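You operate a simulated robot arm through the tools that you are given. There is no shell and no other tool.

The job below is to be done with a simulated robot arm. You get a single attempt, and the scene is never put back.

## Task
One cap on the mat is still satin: buff it bright like the other.
Fine: brown compound on the running mop; the cap goes back on the mat, the slide ends out, the buffer off.

It is judged by the outcome, as a careful person would: the job done as asked, and still so three seconds after it is handed in. It fails if anything else is knocked over, pushed out of place, dropped, spilled or broken. Lids that push on must go on centred and level and be pressed home; caps that screw on are set level and turned clockwise until they are tight.

## Robot
A 7-joint arm with a two-finger gripper, fixed in place. Base frame: the origin is on the floor under the middle of its stand, x ahead of it, y to its left, z up; the work surface is at about z = 882. Readings come in mm, rad, newtons and seconds.
With the tool pointing down near the work surface it reaches from about 340 to 720 mm from the base axis. Its first joint turns from -1.152 to 1.152 rad. Payload 2.45 kg.
The TCP is the grasp point between the finger pads, 26 mm short of the fingertips. In the tool frame z runs along the fingers and y along their closing line. The gripper opens to 96 mm; its body begins 69 mm behind the TCP.
Orientation is told as [roll, pitch, yaw] about the base's x, y, z axes, in that order, counted from this pose: with the fingers straight down and closing along the base's y, the tool's x points along the base's -x, its y along +y and its z along -z.

## Interface
- The arm moves only by the tool apply_moves. Its argument "series" is a list of rows, each an object of numbers (a shift or turn left out is 0, a gripper value left out holds the last): "claw": the closure in counts, from 0 (fully open) to 255 (shut); "tx", "ty", "tz": the shift along the tool's x, y, z in mm; "wx", "wy", "wz": the turn, a rotation vector about the tool's x, y, z in rad. In form: [{"claw": .., "tx": .., "ty": .., "tz": .., "wx": .., "wy": .., "wz": ..}, ...]. A call has 1 to 20 rows; each row shifts and turns the commanded pose from where the row before left it, along the tool's axes as they then stand. A row lasts 0.2 s, in which the tool goes at most 50 mm and 0.15 rad; a call with a longer step from one row to the next is refused whole, and so is a gripper value outside its range. A pose out of reach is approached as far as the arm can. The call stops where the force on the tool passes 70 N (or 10 N more than at its start, if that is more) or the arm is blocked; 0.2 s more then pass. The fingers move at their own pace (about 50 mm/s each) and stop on an object; they squeeze with about 25 N. The grip force told is the motor's: it shows also when the fingers shut on nothing. Time passes only in rows, and 0.2 s behind the last, so rows that do not move let the fingers close. The reply holds the time, the measured pose of the TCP, the force on the tool along the base axes, the opening and the grip force, in the units named above and with some noise, with the torque about the TCP (base axes, N m) and any sound that the robot's microphone picked up.
- Cameras (640 x 400 px; columns grow to the right, rows downward): "scene" is fixed at [163.7, -389.6, 1440.1]; the picture's right is [0.78, -0.63, 0.00], its down [-0.37, -0.45, -0.81] and it looks along [0.51, 0.63, -0.59] (base axes); focal length 214 px, centre (320, 200). "wrist" rides on the gripper at [82, 3, -98] in the tool frame; the picture's right is [-0.04, 1.00, 0.00], its down [-0.73, -0.03, -0.68] and it looks along [-0.68, -0.03, 0.73] (tool axes); focal length 256 px, centre (320, 200). There is no depth. A picture from a camera that has moved, and an enlarged one, comes with that camera's place and axes in the base frame and with its lens. The place of the scene camera against the robot may be out by one fixed shift of up to 18 mm in any direction.
- camera(camera): a new picture of that camera. The clock stands still meanwhile.
- close_up(camera, box): a new picture of the part [left, top, right, bottom] of that camera's present view, enlarged. The clock stands still meanwhile.
- sign_off(): hands the job in; it is judged then, once.

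Places have to be worked out from the pictures, the camera data and where the tool is seen. Open the gripper and draw the arm clear of the work before you hand the job in, unless the task says otherwise.

The tools are called as a command line: name --argument value ..., lists and objects as JSON in quotes. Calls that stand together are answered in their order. apply_moves: Moves the arm, as the interface text tells. Its arguments: {"type":"object","properties":{"series":{"type":"array"}},"required":["series"]} The other tools are called the same way: camera (camera) takes a picture; close_up (camera, box) takes an enlarged picture of a part of a camera's view; sign_off () hands the job in.

At the start:

```text
time: 0.0
tool_pos: [368.1, 11.9, 1339.0]
ee_rot: [0.0, -0.001, 0.001]
contact_force: [-0.6, 0.2, -0.7]
torque: [0.01, -0.03, -0.01]
grip_width: 96.1
finger_force: 0.1
```

scene: 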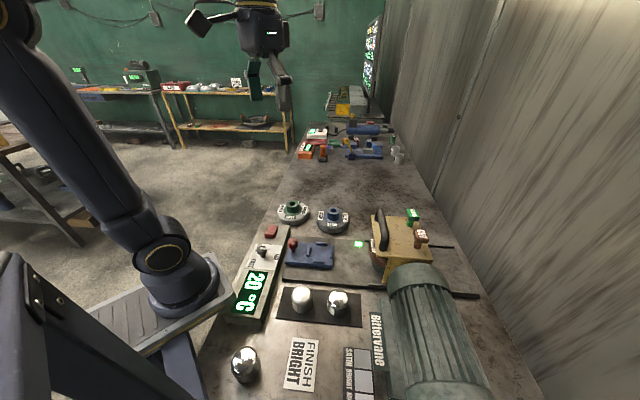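
wrist: 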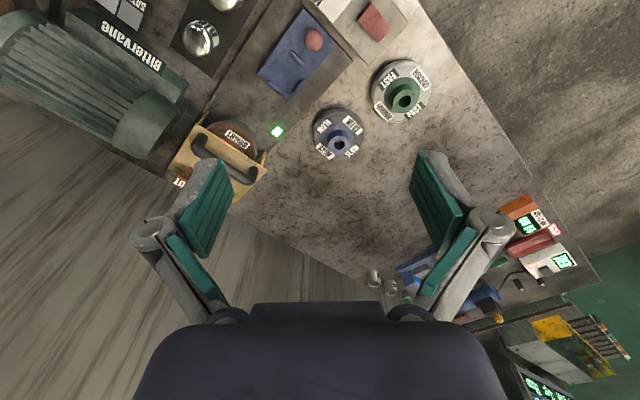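

I start by looking closely at the scene with both cameras before moving anything.

close_up --camera "scene" --box '[220, 190, 380, 290]'

close_up --camera "scene" --box '[340, 190, 500, 290]'

close_up --camera "scene" --box '[220, 280, 400, 400]'

close_up --camera "wrist" --box '[160, 0, 320, 100]'

close_up --camera "wrist" --box '[160, 90, 320, 190]'

close_up --camera "wrist" --box '[290, 60, 450, 160]'

```text
4.00 times, centred on (300, 240) of scene
camera zoom: at [163.7, -389.6, 1440.1], right [0.78, -0.63, 0.0], down [-0.37, -0.45, -0.81], along [0.51, 0.63, -0.59], focal length 858 px, centre (400, 40)
```

zoom: 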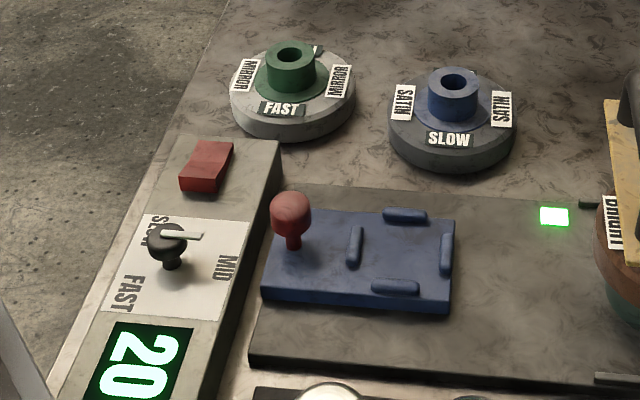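

```text
4.00 times, centred on (420, 240) of scene
camera zoom: at [163.7, -389.6, 1440.1], right [0.78, -0.63, 0.0], down [-0.37, -0.45, -0.81], along [0.51, 0.63, -0.59], focal length 858 px, centre (-80, 40)
```

zoom: 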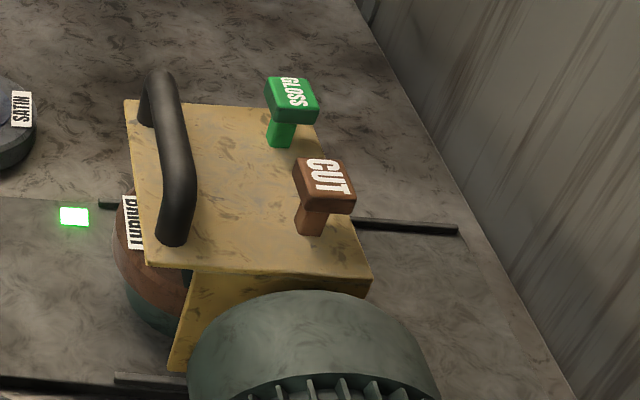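

```text
3.33 times, centred on (310, 340) of scene
camera zoom: at [163.7, -389.6, 1440.1], right [0.78, -0.63, 0.0], down [-0.37, -0.45, -0.81], along [0.51, 0.63, -0.59], focal length 715 px, centre (353, -267)
```

zoom: 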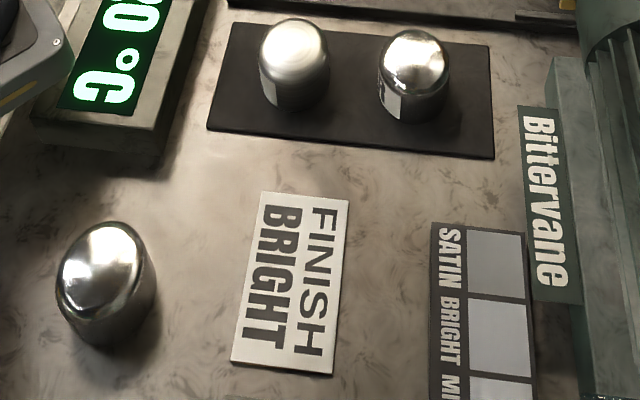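

```text
4.00 times, centred on (240, 50) of wrist
camera zoom: at [287.9, 14.5, 1437.0], right [0.04, 1.0, 0.0], down [0.73, -0.03, 0.68], along [0.68, -0.03, -0.73], focal length 1024 px, centre (640, 800)
```

zoom: 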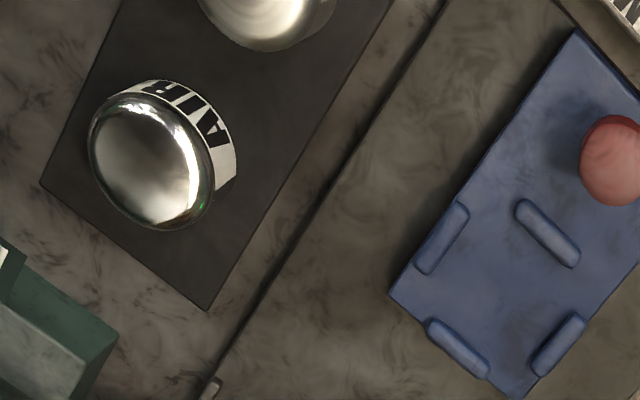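

```text
4.00 times, centred on (240, 140) of wrist
camera zoom: at [287.9, 14.5, 1437.0], right [0.04, 1.0, 0.0], down [0.73, -0.03, 0.68], along [0.68, -0.03, -0.73], focal length 1024 px, centre (640, 440)
```

zoom: 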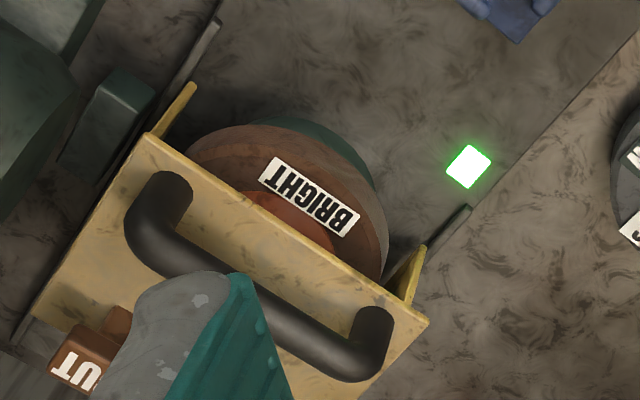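

```text
4.00 times, centred on (370, 110) of wrist
camera zoom: at [287.9, 14.5, 1437.0], right [0.04, 1.0, 0.0], down [0.73, -0.03, 0.68], along [0.68, -0.03, -0.73], focal length 1024 px, centre (120, 560)
```

zoom: 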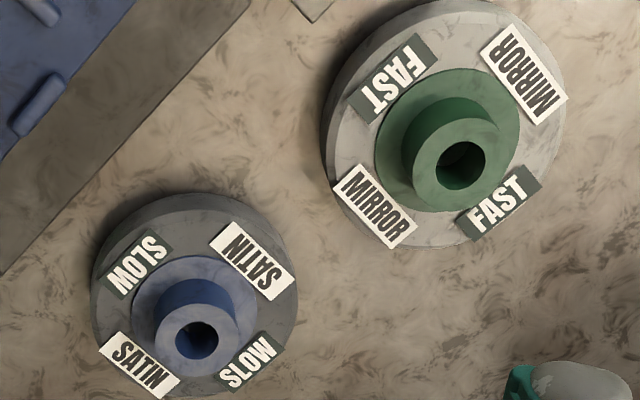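

The mop fitted is labelled BRIGHT, with SATIN/SLOW and MIRROR/FAST spares on the bench. I want tighter views of the control panel, the compound sticks and the caps.

close_up --camera "scene" --box '[225, 220, 289, 260]'

close_up --camera "scene" --box '[220, 255, 300, 325]'

close_up --camera "scene" --box '[280, 275, 364, 328]'

close_up --camera "scene" --box '[360, 200, 440, 290]'

close_up --camera "scene" --box '[220, 330, 420, 400]'

close_up --camera "wrist" --box '[320, 0, 420, 62]'

```text
10.00 times, centred on (257, 240) of scene
camera zoom: at [163.7, -389.6, 1440.1], right [0.78, -0.63, 0.0], down [-0.37, -0.45, -0.81], along [0.51, 0.63, -0.59], focal length 2145 px, centre (950, -200)
```

zoom: 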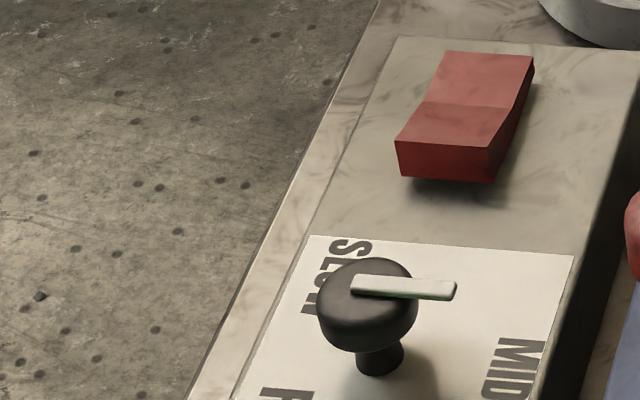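

```text
5.71 times, centred on (260, 290) of scene
camera zoom: at [163.7, -389.6, 1440.1], right [0.78, -0.63, 0.0], down [-0.37, -0.45, -0.81], along [0.51, 0.63, -0.59], focal length 1226 px, centre (663, -314)
```

zoom: 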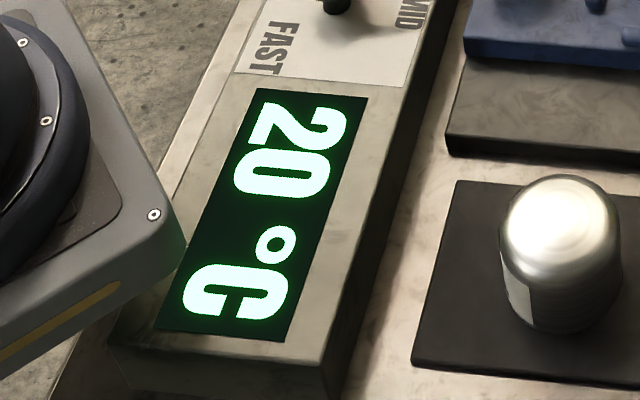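

```text
7.55 times, centred on (322, 302) of scene
camera zoom: at [163.7, -389.6, 1440.1], right [0.78, -0.63, 0.0], down [-0.37, -0.45, -0.81], along [0.51, 0.63, -0.59], focal length 1619 px, centre (305, -566)
```

zoom: 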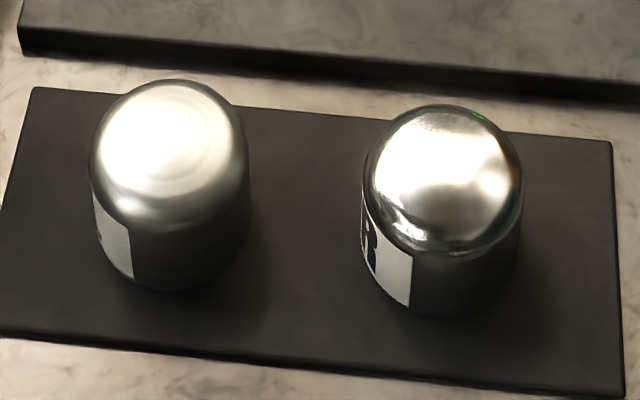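

```text
4.44 times, centred on (400, 245) of scene
camera zoom: at [163.7, -389.6, 1440.1], right [0.78, -0.63, 0.0], down [-0.37, -0.45, -0.81], along [0.51, 0.63, -0.59], focal length 953 px, centre (-36, 0)
```

zoom: 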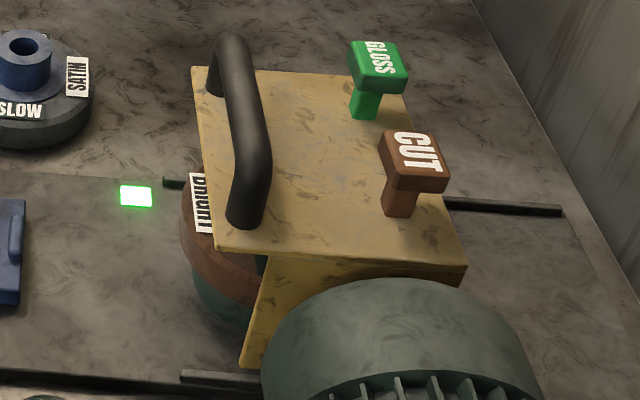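

```text
3.20 times, centred on (320, 365) of scene
camera zoom: at [163.7, -389.6, 1440.1], right [0.78, -0.63, 0.0], down [-0.37, -0.45, -0.81], along [0.51, 0.63, -0.59], focal length 686 px, centre (320, -328)
```

zoom: 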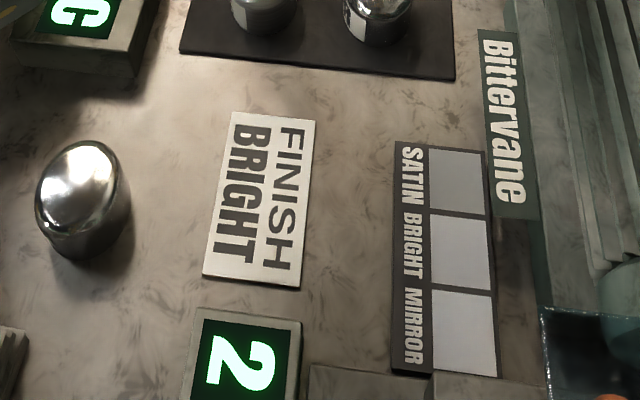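

```text
6.40 times, centred on (370, 31) of wrist
camera zoom: at [287.9, 14.5, 1437.0], right [0.04, 1.0, 0.0], down [0.73, -0.03, 0.68], along [0.68, -0.03, -0.73], focal length 1638 px, centre (0, 1282)
```

zoom: 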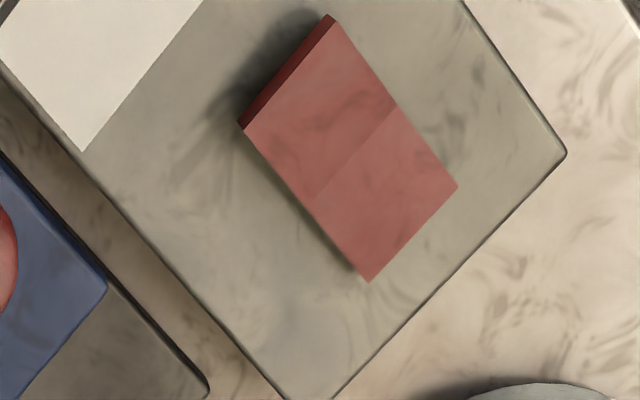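

The knob points between SLOW and MID from this angle, and another readout sits at the bottom edge of the view. I look at that edge, and at the panel again.

close_up --camera "scene" --box '[240, 390, 460, 400]'

close_up --camera "scene" --box '[240, 230, 296, 266]'

close_up --camera "scene" --box '[280, 120, 420, 200]'

```text
2.91 times, centred on (350, 395) of scene
camera zoom: at [163.7, -389.6, 1440.1], right [0.78, -0.63, 0.0], down [-0.37, -0.45, -0.81], along [0.51, 0.63, -0.59], focal length 624 px, centre (233, -367)
```

zoom: 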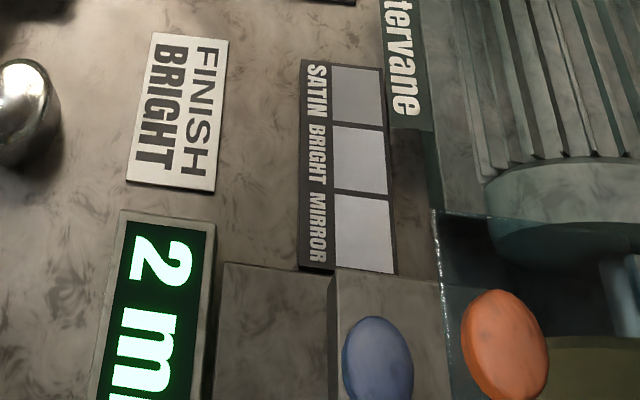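

```text
11.11 times, centred on (268, 248) of scene
camera zoom: at [163.7, -389.6, 1440.1], right [0.78, -0.63, 0.0], down [-0.37, -0.45, -0.81], along [0.51, 0.63, -0.59], focal length 2383 px, centre (898, -333)
```

zoom: 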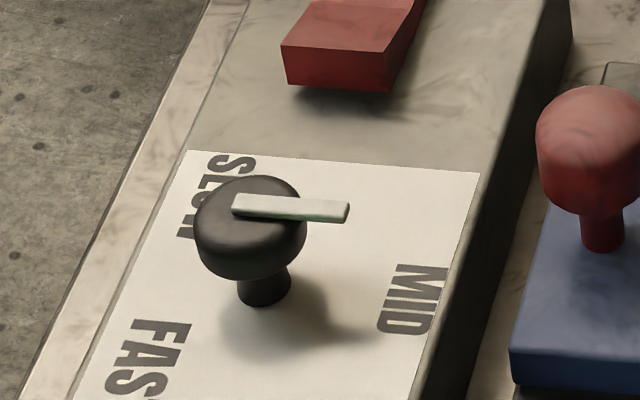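

```text
4.57 times, centred on (350, 160) of scene
camera zoom: at [163.7, -389.6, 1440.1], right [0.78, -0.63, 0.0], down [-0.37, -0.45, -0.81], along [0.51, 0.63, -0.59], focal length 980 px, centre (183, 383)
```

zoom: 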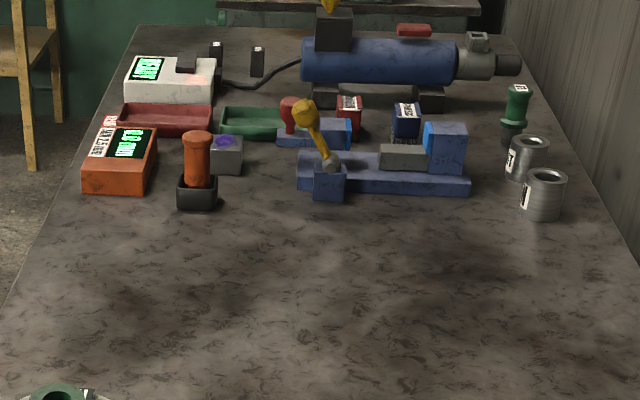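

The zoom reaches past the frame's edge, so I use that to see the rest of the bench at the near end.

close_up --camera "scene" --box '[100, 398, 540, 400]'

close_up --camera "wrist" --box '[100, 0, 540, 2]'

```text
1.45 times, centred on (320, 399) of scene
camera zoom: at [163.7, -389.6, 1440.1], right [0.78, -0.63, 0.0], down [-0.37, -0.45, -0.81], along [0.51, 0.63, -0.59], focal length 312 px, centre (320, -90)
```

zoom: 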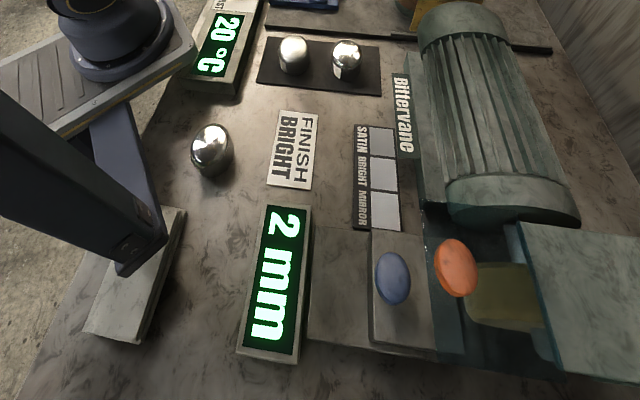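

```text
1.45 times, centred on (320, 1) of wrist
camera zoom: at [287.9, 14.5, 1437.0], right [0.04, 1.0, 0.0], down [0.73, -0.03, 0.68], along [0.68, -0.03, -0.73], focal length 372 px, centre (320, 490)
```

zoom: 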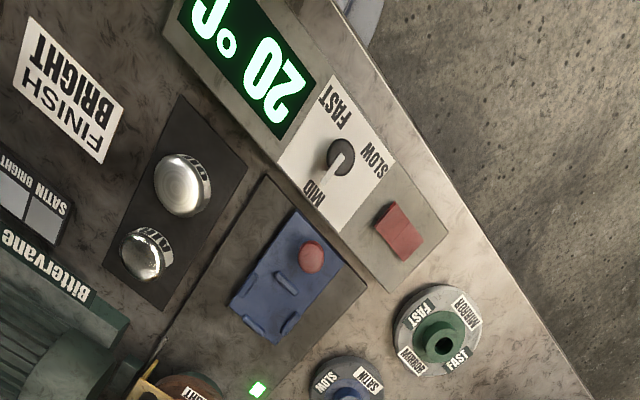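

The panel pointer clearly sits at MID, which suits the BRIGHT mop. I zoom on the panel, slide, and caps using this extended wrist view.

close_up --camera "wrist" --box '[280, 0, 440, 2]'

close_up --camera "wrist" --box '[230, 10, 350, 85]'

close_up --camera "wrist" --box '[150, 0, 280, 40]'

close_up --camera "wrist" --box '[190, 100, 290, 162]'

```text
4.00 times, centred on (360, 1) of wrist
camera zoom: at [287.9, 14.5, 1437.0], right [0.04, 1.0, 0.0], down [0.73, -0.03, 0.68], along [0.68, -0.03, -0.73], focal length 1024 px, centre (160, 996)
```

zoom: 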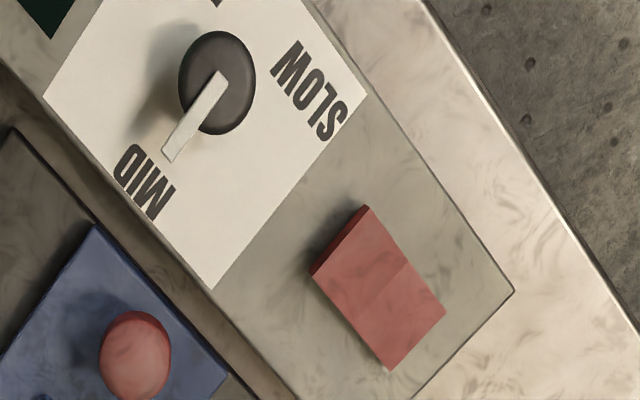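

```text
5.33 times, centred on (290, 48) of wrist
camera zoom: at [287.9, 14.5, 1437.0], right [0.04, 1.0, 0.0], down [0.73, -0.03, 0.68], along [0.68, -0.03, -0.73], focal length 1365 px, centre (480, 1013)
```

zoom: 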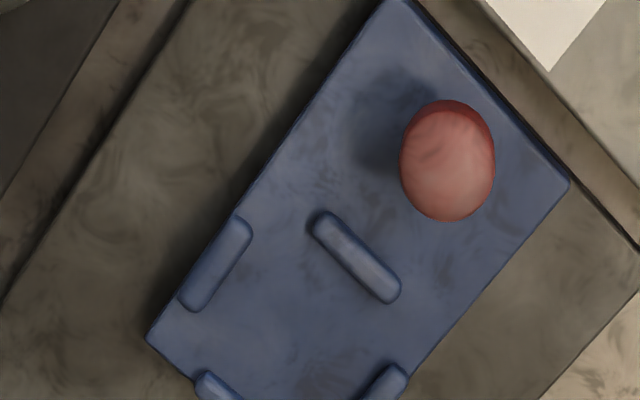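

```text
4.92 times, centred on (215, 20) of wrist
camera zoom: at [287.9, 14.5, 1437.0], right [0.04, 1.0, 0.0], down [0.73, -0.03, 0.68], along [0.68, -0.03, -0.73], focal length 1260 px, centre (837, 1086)
```

zoom: 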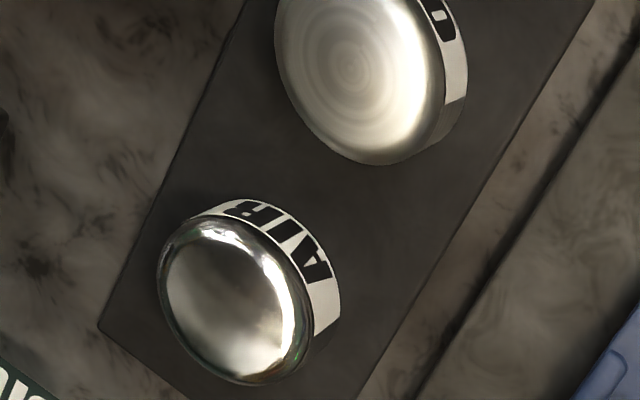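

```text
6.40 times, centred on (240, 131) of wrist
camera zoom: at [287.9, 14.5, 1437.0], right [0.04, 1.0, 0.0], down [0.73, -0.03, 0.68], along [0.68, -0.03, -0.73], focal length 1638 px, centre (832, 642)
```

zoom: 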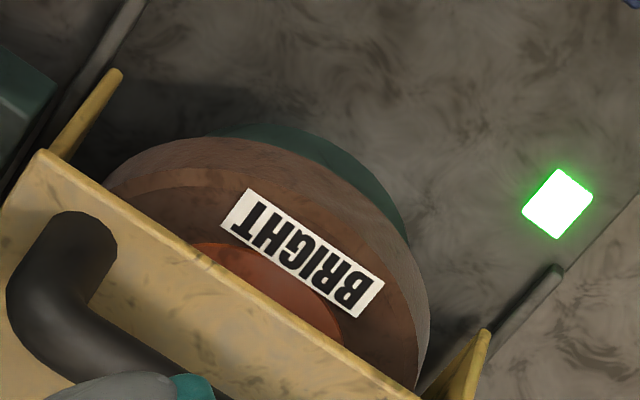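

The mop lies flat on an upright spindle with its front rim facing the blue slide, and the CUT (brown) and GLOSS (green) pieces stand on the guard's top. I move the wrist camera over to look at the guard from in front.

apply_moves --series '[{"claw": 0, "tx": 6, "ty": -37, "tz": 30}, {"tx": 6, "ty": -37, "tz": 30}, {"tx": 6, "ty": -38, "tz": 29}, {"wz": 0.133}, {"wz": 0.133}, {"wz": 0.134}]'

camera --camera "wrist"

camera --camera "scene"

```text
time: 1.4
tool_pos: [350.4, -99.5, 1249.4]
ee_rot: [-0.001, 0.001, -0.403]
contact_force: [-0.6, 0.2, -0.2]
torque: [0.03, 0.02, -0.02]
grip_width: 95.9
finger_force: 0.0
```

```text
taken
camera wrist: at [277.9, -65.3, 1348.0], right [0.43, 0.9, 0.0], down [0.66, -0.31, 0.68], along [0.61, -0.29, -0.73], focal length 256 px, centre (320, 200)
```

wrist: 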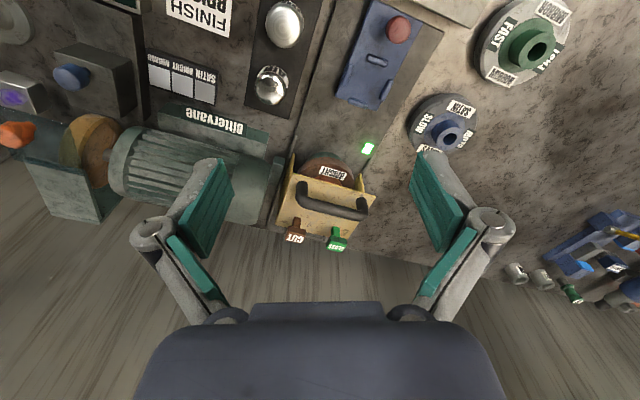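

```text
taken
```

scene: 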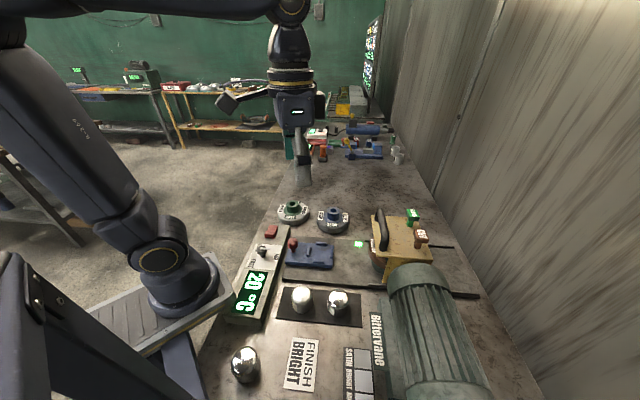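

close_up --camera "wrist" --box '[265, 130, 393, 260]'

close_up --camera "wrist" --box '[280, 140, 360, 190]'

close_up --camera "wrist" --box '[270, 205, 366, 265]'

close_up --camera "wrist" --box '[320, 0, 440, 110]'

```text
3.08 times, centred on (329, 195) of wrist
camera zoom: at [277.9, -65.3, 1348.0], right [0.43, 0.9, 0.0], down [0.66, -0.31, 0.68], along [0.61, -0.29, -0.73], focal length 788 px, centre (292, 215)
```

zoom: 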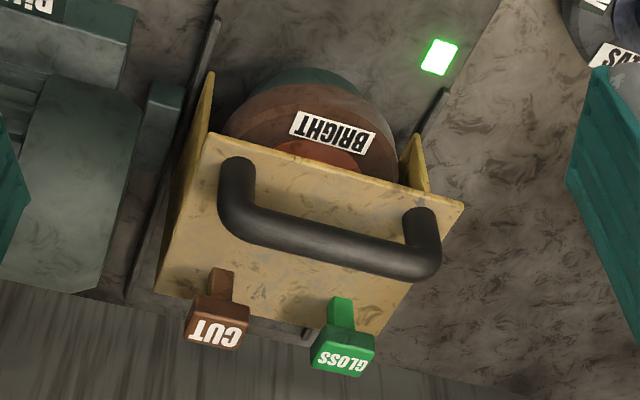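

```text
8.00 times, centred on (320, 165) of wrist
camera zoom: at [277.9, -65.3, 1348.0], right [0.43, 0.9, 0.0], down [0.66, -0.31, 0.68], along [0.61, -0.29, -0.73], focal length 2048 px, centre (320, 480)
```

zoom: 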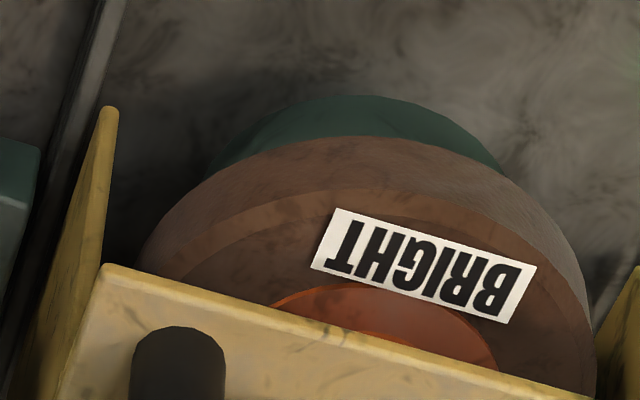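

```text
6.67 times, centred on (318, 235) of wrist
camera zoom: at [277.9, -65.3, 1348.0], right [0.43, 0.9, 0.0], down [0.66, -0.31, 0.68], along [0.61, -0.29, -0.73], focal length 1707 px, centre (333, -33)
```

zoom: 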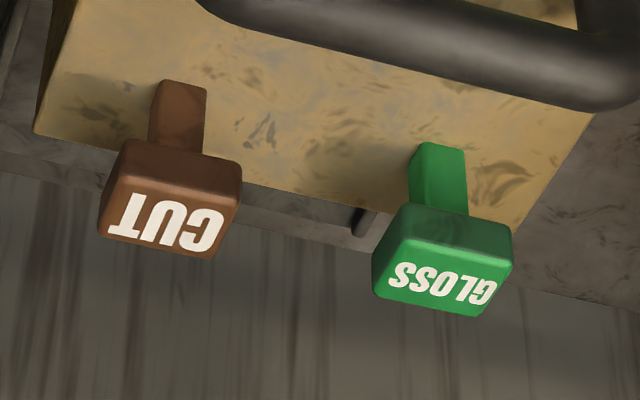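

```text
3.64 times, centred on (380, 55) of wrist
camera zoom: at [277.9, -65.3, 1348.0], right [0.43, 0.9, 0.0], down [0.66, -0.31, 0.68], along [0.61, -0.29, -0.73], focal length 931 px, centre (102, 727)
```

zoom: 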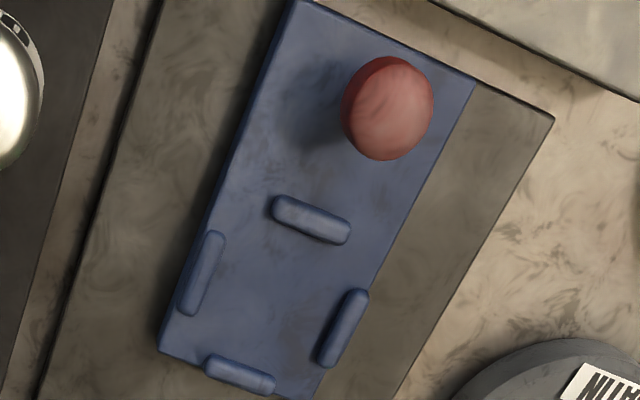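

The pieces marked CUT and GLOSS have stems through the rear of the guard's top, and the guard sits on rails. I swing to face along the slide (about 45° to the base) and come lower to see the mop and the guard's underside.

apply_moves --series '[{"wz": 0.15}, {"wz": 0.15}, {"wz": 0.082}, {"tx": 5.3, "ty": 22.8, "tz": 32.2}, {"tx": 5.3, "ty": 22.8, "tz": 32.2}, {"tx": 5.3, "ty": 22.8, "tz": 32.2}, {"tx": 5.3, "ty": 22.8, "tz": 32.2}]'

camera --camera "wrist"

close_up --camera "wrist" --box '[200, 80, 440, 230]'

```text
time: 3.0
tool_pos: [400.8, -19.8, 1121.4]
ee_rot: [0.001, -0.001, -0.781]
contact_force: [0.6, -0.9, -0.1]
torque: [-0.03, 0.02, 0.0]
grip_width: 95.8
finger_force: 0.0
```

```text
taken
camera wrist: at [346.4, 39.4, 1220.2], right [0.73, 0.68, 0.0], down [0.5, -0.54, 0.68], along [0.46, -0.5, -0.73], focal length 256 px, centre (320, 200)
```

wrist: 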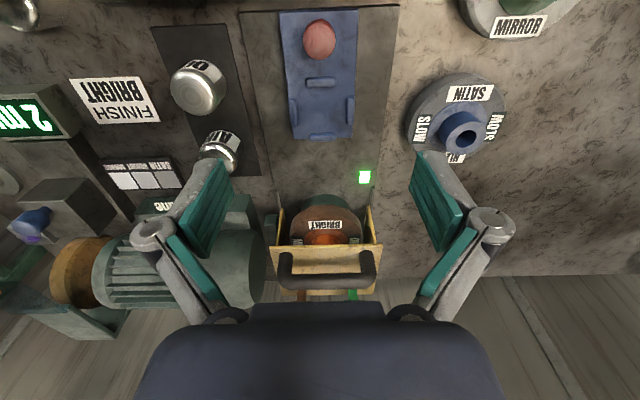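

```text
2.67 times, centred on (320, 155) of wrist
camera zoom: at [346.4, 39.4, 1220.2], right [0.73, 0.68, 0.0], down [0.5, -0.54, 0.68], along [0.46, -0.5, -0.73], focal length 683 px, centre (320, 320)
```

zoom: 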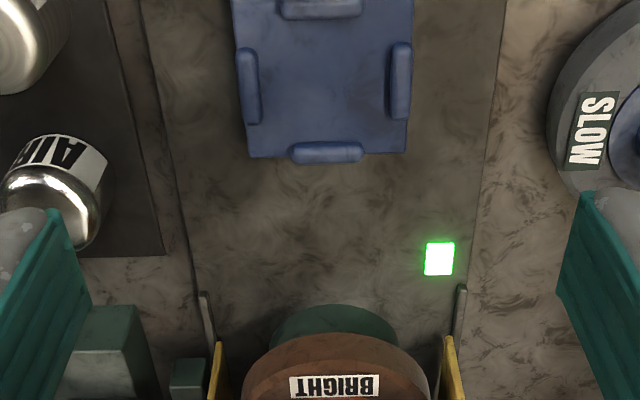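

The slide axis runs almost exactly at −45° in base coordinates. I zoom onto the mop, the guard edge and the sticks in this view.

close_up --camera "wrist" --box '[264, 180, 392, 260]'

close_up --camera "wrist" --box '[264, 240, 392, 320]'

close_up --camera "wrist" --box '[256, 0, 384, 80]'

close_up --camera "wrist" --box '[150, 40, 278, 120]'

```text
5.00 times, centred on (328, 220) of wrist
camera zoom: at [346.4, 39.4, 1220.2], right [0.73, 0.68, 0.0], down [0.5, -0.54, 0.68], along [0.46, -0.5, -0.73], focal length 1280 px, centre (280, 100)
```

zoom: 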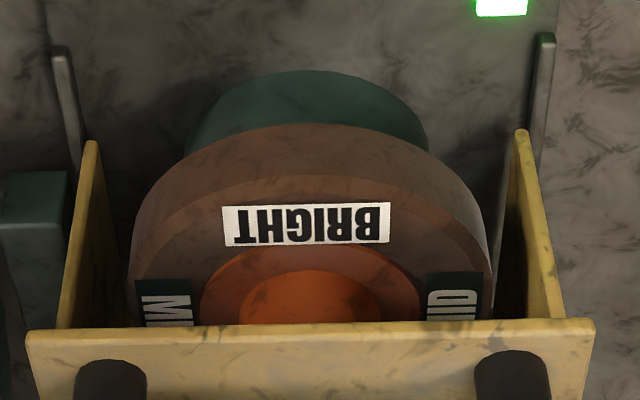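

```text
5.00 times, centred on (328, 280) of wrist
camera zoom: at [346.4, 39.4, 1220.2], right [0.73, 0.68, 0.0], down [0.5, -0.54, 0.68], along [0.46, -0.5, -0.73], focal length 1280 px, centre (280, -200)
```

zoom: 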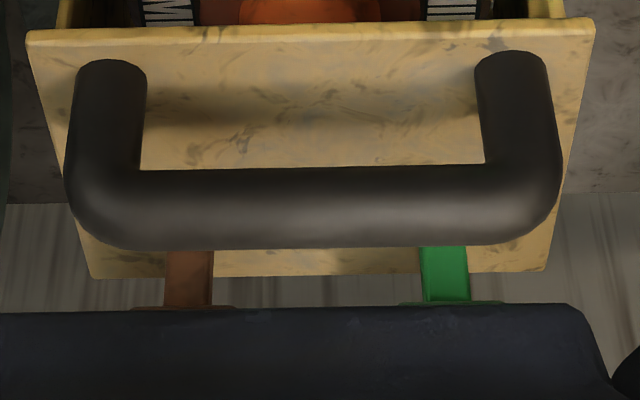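

```text
5.00 times, centred on (320, 40) of wrist
camera zoom: at [346.4, 39.4, 1220.2], right [0.73, 0.68, 0.0], down [0.5, -0.54, 0.68], along [0.46, -0.5, -0.73], focal length 1280 px, centre (320, 1000)
```

zoom: 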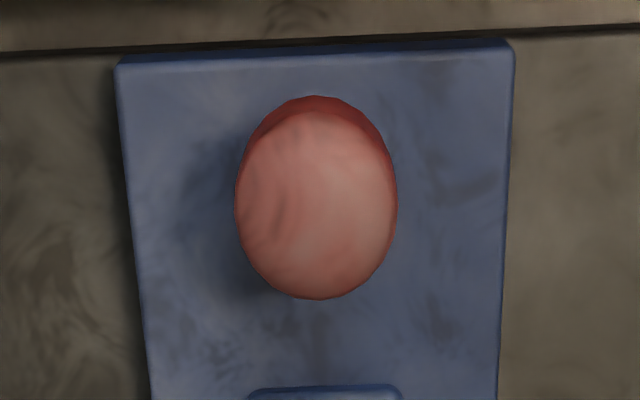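

```text
5.00 times, centred on (214, 80) of wrist
camera zoom: at [346.4, 39.4, 1220.2], right [0.73, 0.68, 0.0], down [0.5, -0.54, 0.68], along [0.46, -0.5, -0.73], focal length 1280 px, centre (850, 800)
```

zoom: 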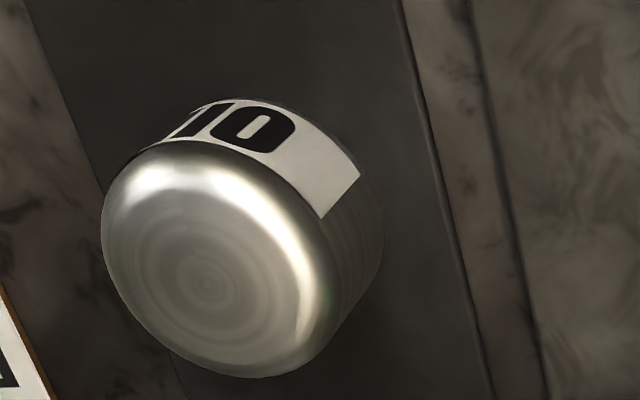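

The mop's other labels read MID, matching the panel setting. Next I view the CUT/GLOSS pieces from closer above, raising first and then moving out over the guard.

apply_moves --series '[{"tz": -30}, {"tz": -30}, {"tx": -38, "ty": 1}, {"tx": -38, "ty": 1}, {"tx": -38, "ty": 1}, {"tx": -38, "ty": 1}, {"tx": -38, "ty": 1}]'

camera --camera "wrist"

close_up --camera "wrist" --box '[220, 20, 420, 145]'

```text
time: 4.6
tool_pos: [537.6, -150.1, 1179.6]
ee_rot: [0.001, 0.0, -0.781]
contact_force: [-0.4, -0.8, 0.8]
torque: [0.01, 0.01, -0.01]
grip_width: 96.0
finger_force: 0.1
```

```text
taken
camera wrist: at [483.4, -91.6, 1278.6], right [0.73, 0.68, 0.0], down [0.5, -0.54, 0.68], along [0.46, -0.5, -0.73], focal length 256 px, centre (320, 200)
```

wrist: 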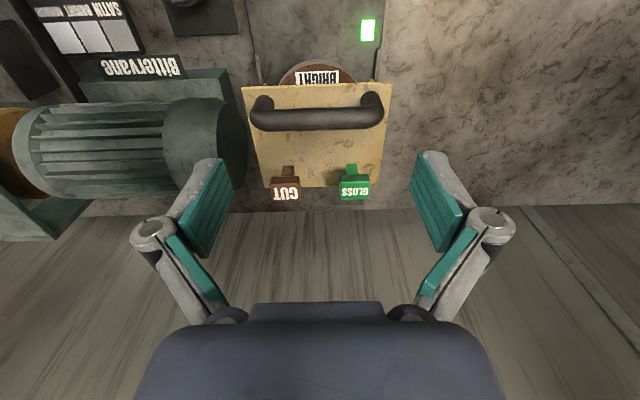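

```text
3.20 times, centred on (320, 82) of wrist
camera zoom: at [483.4, -91.6, 1278.6], right [0.73, 0.68, 0.0], down [0.5, -0.54, 0.68], along [0.46, -0.5, -0.73], focal length 819 px, centre (320, 576)
```

zoom: 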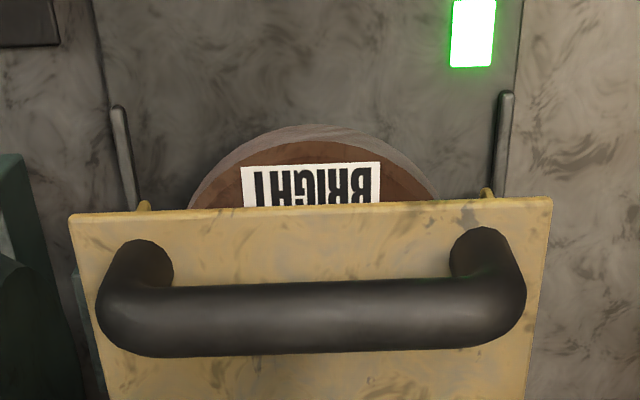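

close_up --camera "wrist" --box '[256, 140, 384, 220]'

close_up --camera "scene" --box '[370, 195, 450, 290]'

camera --camera "scene"

```text
5.00 times, centred on (320, 180) of wrist
camera zoom: at [483.4, -91.6, 1278.6], right [0.73, 0.68, 0.0], down [0.5, -0.54, 0.68], along [0.46, -0.5, -0.73], focal length 1280 px, centre (320, 300)
```

zoom: 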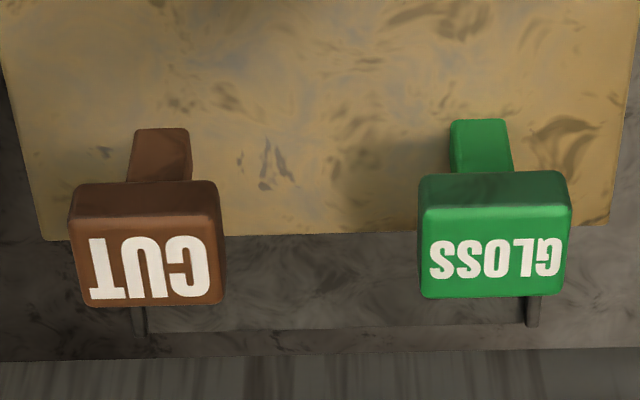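

```text
4.21 times, centred on (410, 242) of scene
camera zoom: at [163.7, -389.6, 1440.1], right [0.78, -0.63, 0.0], down [-0.37, -0.45, -0.81], along [0.51, 0.63, -0.59], focal length 903 px, centre (-59, 21)
```

zoom: 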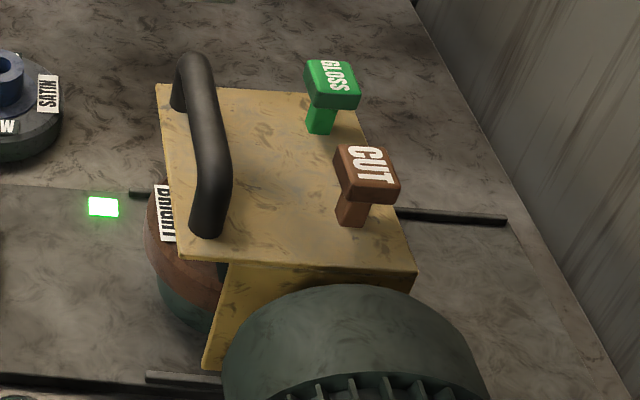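

```text
taken
```

scene: 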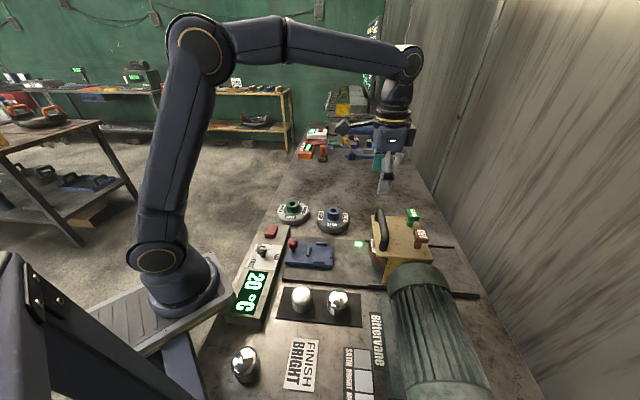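

The CUT head top sits near (589, −265, 1055), with its stem going into the guard's top, so it looks like a press-down plunger. The satin cap, labelled "10", is near (316, −139); I move the camera close above it to measure it.

apply_moves --series '[{"tx": 29.5, "ty": -29.2}, {"tx": 29.5, "ty": -29.2}, {"tx": 29.5, "ty": -29.2}, {"tx": 29.5, "ty": -29.2}, {"tx": 29.5, "ty": -29.2}, {"tz": 50}, {"tz": 50}]'

camera --camera "wrist"

close_up --camera "wrist" --box '[240, 20, 400, 120]'

```text
time: 6.2
tool_pos: [331.3, -151.5, 1081.9]
ee_rot: [-0.001, 0.0, -0.782]
contact_force: [1.1, 0.6, 0.3]
torque: [-0.02, 0.02, 0.0]
grip_width: 95.9
finger_force: 0.0
```

```text
taken
camera wrist: at [275.7, -92.6, 1178.8], right [0.73, 0.68, 0.0], down [0.5, -0.54, 0.68], along [0.46, -0.5, -0.73], focal length 256 px, centre (320, 200)
```

wrist: 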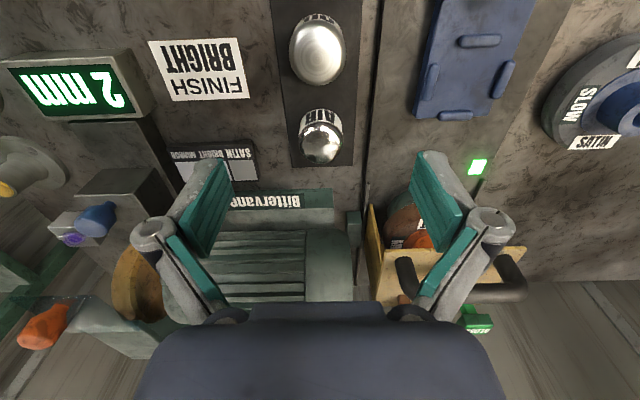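

```text
4.00 times, centred on (320, 70) of wrist
camera zoom: at [275.7, -92.6, 1178.8], right [0.73, 0.68, 0.0], down [0.5, -0.54, 0.68], along [0.46, -0.5, -0.73], focal length 1024 px, centre (320, 720)
```

zoom: 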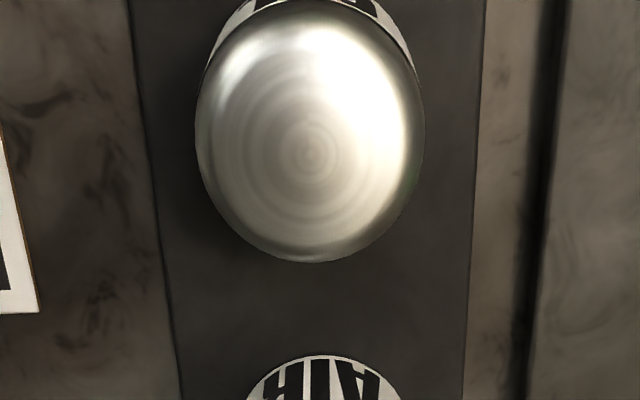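

The cap's apex comes out at about (316, −140, 931.5) with a diameter near 51 mm. I pre-set the gripper to about 77 mm, centre over it and descend partway, closing axis along the bench.

apply_moves --series '[{"claw": 50, "tx": 18.9, "ty": -2.3}, {"tz": 40}, {"tz": 40}, {"tz": 30}]'

camera --camera "wrist"

camera --camera "scene"

```text
time: 7.2
tool_pos: [315.0, -137.6, 969.5]
ee_rot: [0.0, -0.001, -0.782]
contact_force: [1.0, -0.4, -0.4]
torque: [0.0, -0.01, -0.01]
grip_width: 77.1
finger_force: 0.2
```

```text
taken
camera wrist: at [260.6, -78.4, 1068.5], right [0.73, 0.68, 0.0], down [0.5, -0.54, 0.68], along [0.46, -0.5, -0.73], focal length 256 px, centre (320, 200)
```

wrist: 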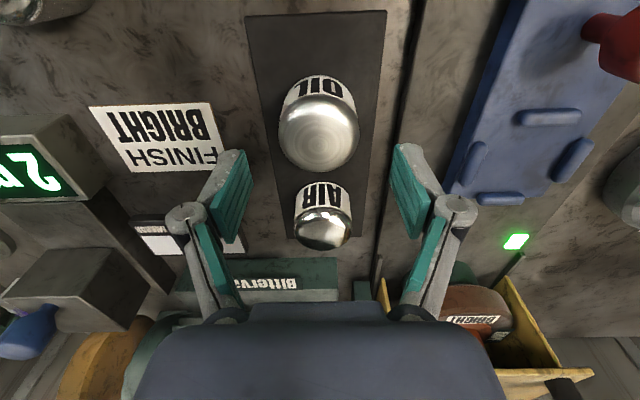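

```text
taken
```

scene: 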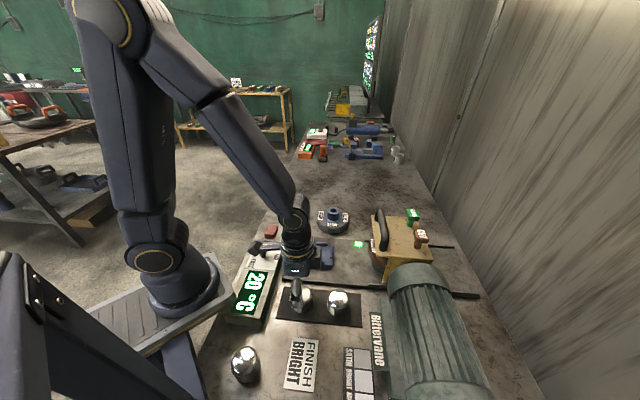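

Fingers straddle the cap (its label reads OIL). I check centring with a zoom before the final descent.

close_up --camera "wrist" --box '[224, 70, 416, 190]'

close_up --camera "scene" --box '[240, 240, 360, 330]'

```text
3.33 times, centred on (320, 130) of wrist
camera zoom: at [260.6, -78.4, 1068.5], right [0.73, 0.68, 0.0], down [0.5, -0.54, 0.68], along [0.46, -0.5, -0.73], focal length 853 px, centre (320, 433)
```

zoom: 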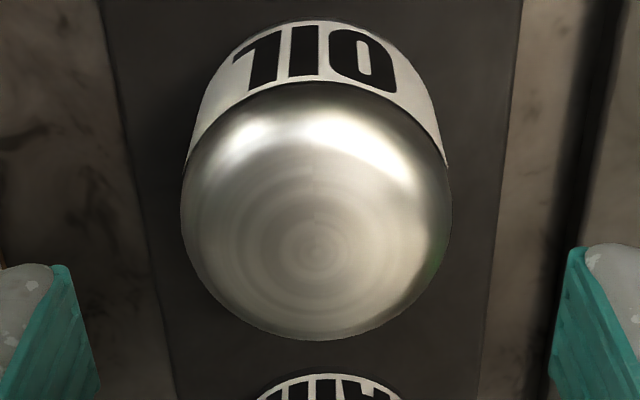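

```text
4.44 times, centred on (300, 285) of scene
camera zoom: at [163.7, -389.6, 1440.1], right [0.78, -0.63, 0.0], down [-0.37, -0.45, -0.81], along [0.51, 0.63, -0.59], focal length 953 px, centre (409, -178)
```

zoom: 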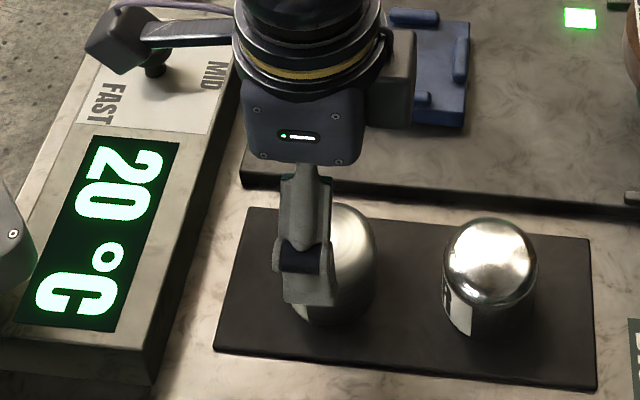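

The cap is about 1 mm to the left and 2 mm beyond the grasp centre. I correct that, narrow to about 68 mm to clear the slide's base plate, descend to z≈923 and look again before closing.

apply_moves --series '[{"claw": 75, "tx": -2.0, "ty": -1.2}, {"tz": 0}, {"tz": 20}, {"tz": 15}, {"tz": 11.5}, {"tz": 0}]'

close_up --camera "wrist" --box '[200, 80, 440, 230]'

close_up --camera "scene" --box '[240, 240, 360, 330]'

```text
time: 8.6
tool_pos: [314.4, -140.2, 923.1]
ee_rot: [0.0, 0.0, -0.783]
contact_force: [0.6, -0.9, 0.0]
torque: [-0.02, -0.01, 0.0]
grip_width: 67.8
finger_force: 0.1
```

```text
2.67 times, centred on (320, 155) of wrist
camera zoom: at [260.9, -81.2, 1021.6], right [0.73, 0.68, 0.0], down [0.5, -0.54, 0.68], along [0.46, -0.5, -0.73], focal length 683 px, centre (320, 320)
```

zoom: 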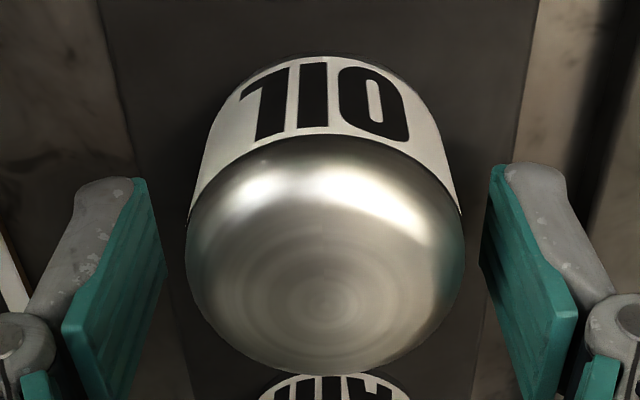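

```text
4.44 times, centred on (300, 285) of scene
camera zoom: at [163.7, -389.6, 1440.1], right [0.78, -0.63, 0.0], down [-0.37, -0.45, -0.81], along [0.51, 0.63, -0.59], focal length 953 px, centre (409, -178)
```

zoom: 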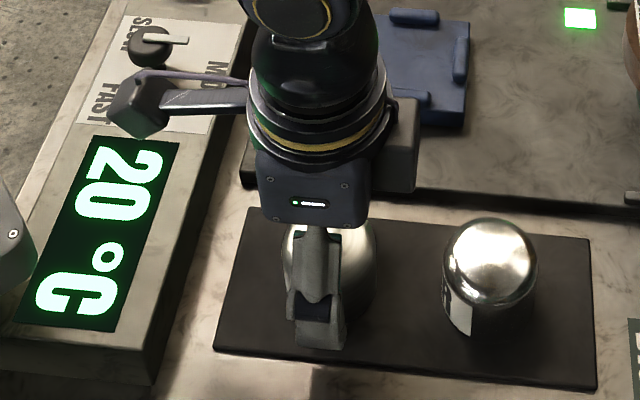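

Centred well. I close on the cap.

apply_moves --series '[{"claw": 110}, {"claw": 130}, {"claw": 180}, {"claw": 200}, {"claw": 200}]'

close_up --camera "wrist" --box '[200, 80, 440, 230]'

```text
time: 9.8
tool_pos: [315.6, -140.2, 923.0]
ee_rot: [-0.001, -0.001, -0.782]
contact_force: [2.4, 4.8, 7.9]
torque: [0.18, -0.05, 0.01]
grip_width: 51.4
finger_force: 25.3
```

```text
2.67 times, centred on (320, 155) of wrist
camera zoom: at [261.2, -81.1, 1021.8], right [0.73, 0.68, 0.0], down [0.5, -0.54, 0.68], along [0.46, -0.5, -0.73], focal length 683 px, centre (320, 320)
```

zoom: 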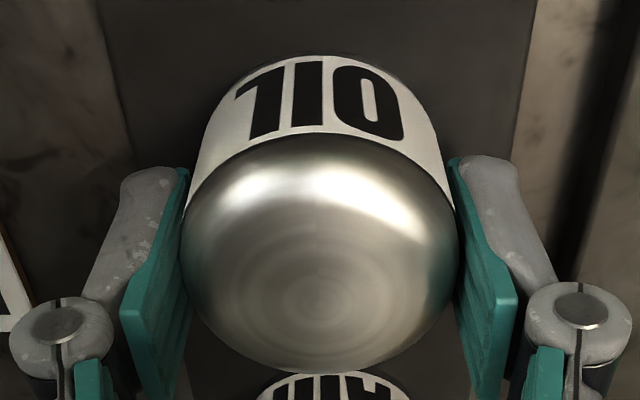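

The cap is held at 51.4 mm. I lift it straight up to about z=1020.

apply_moves --series '[{"tz": -5}, {"tz": -15}, {"tz": -25}, {"tz": -30}, {"tz": -25}]'

camera --camera "wrist"

camera --camera "scene"

```text
time: 11.0
tool_pos: [315.6, -140.7, 1024.7]
ee_rot: [-0.001, 0.002, -0.782]
contact_force: [-0.1, 0.2, -1.7]
torque: [-0.02, -0.02, 0.03]
grip_width: 51.3
finger_force: 25.2
```

```text
taken
camera wrist: at [261.4, -82.4, 1122.0], right [0.73, 0.68, 0.0], down [0.5, -0.54, 0.68], along [0.46, -0.5, -0.73], focal length 256 px, centre (320, 200)
```

wrist: 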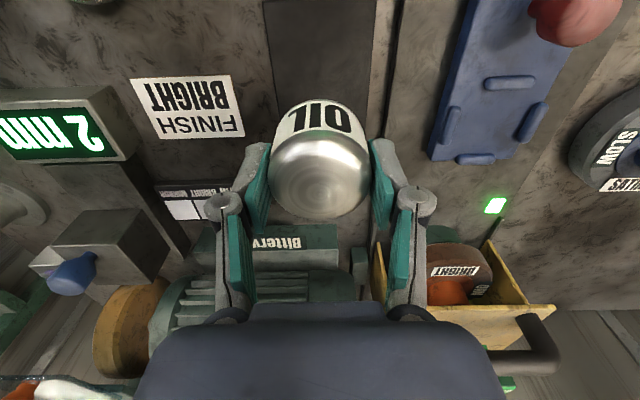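

```text
taken
```

scene: 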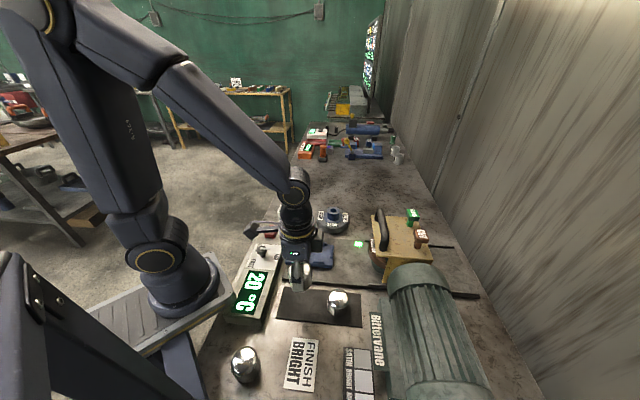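

Cap lifted cleanly. I zoom on the slide's nest from here to fix its position.

close_up --camera "wrist" --box '[416, 60, 576, 180]'

close_up --camera "wrist" --box '[480, 0, 640, 60]'

```text
3.33 times, centred on (496, 120) of wrist
camera zoom: at [261.4, -82.4, 1122.0], right [0.73, 0.68, 0.0], down [0.5, -0.54, 0.68], along [0.46, -0.5, -0.73], focal length 853 px, centre (-267, 467)
```

zoom: 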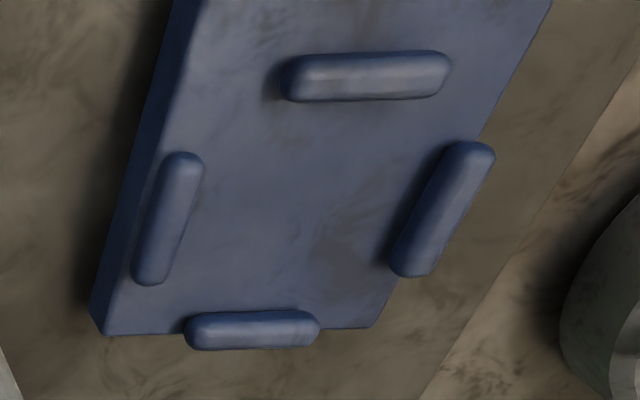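

```text
4.00 times, centred on (560, 30) of wrist
camera zoom: at [261.4, -82.4, 1122.0], right [0.73, 0.68, 0.0], down [0.5, -0.54, 0.68], along [0.46, -0.5, -0.73], focal length 1024 px, centre (-640, 880)
```

zoom: 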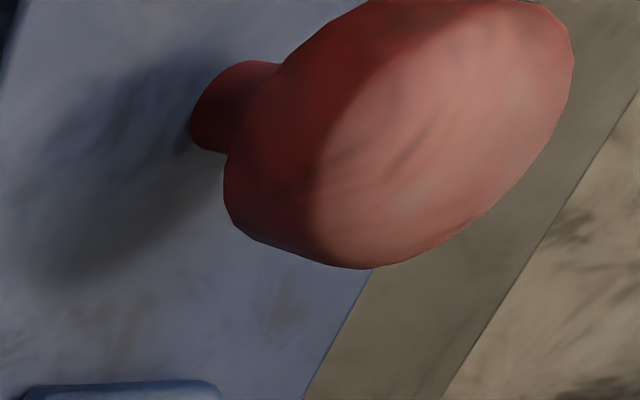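

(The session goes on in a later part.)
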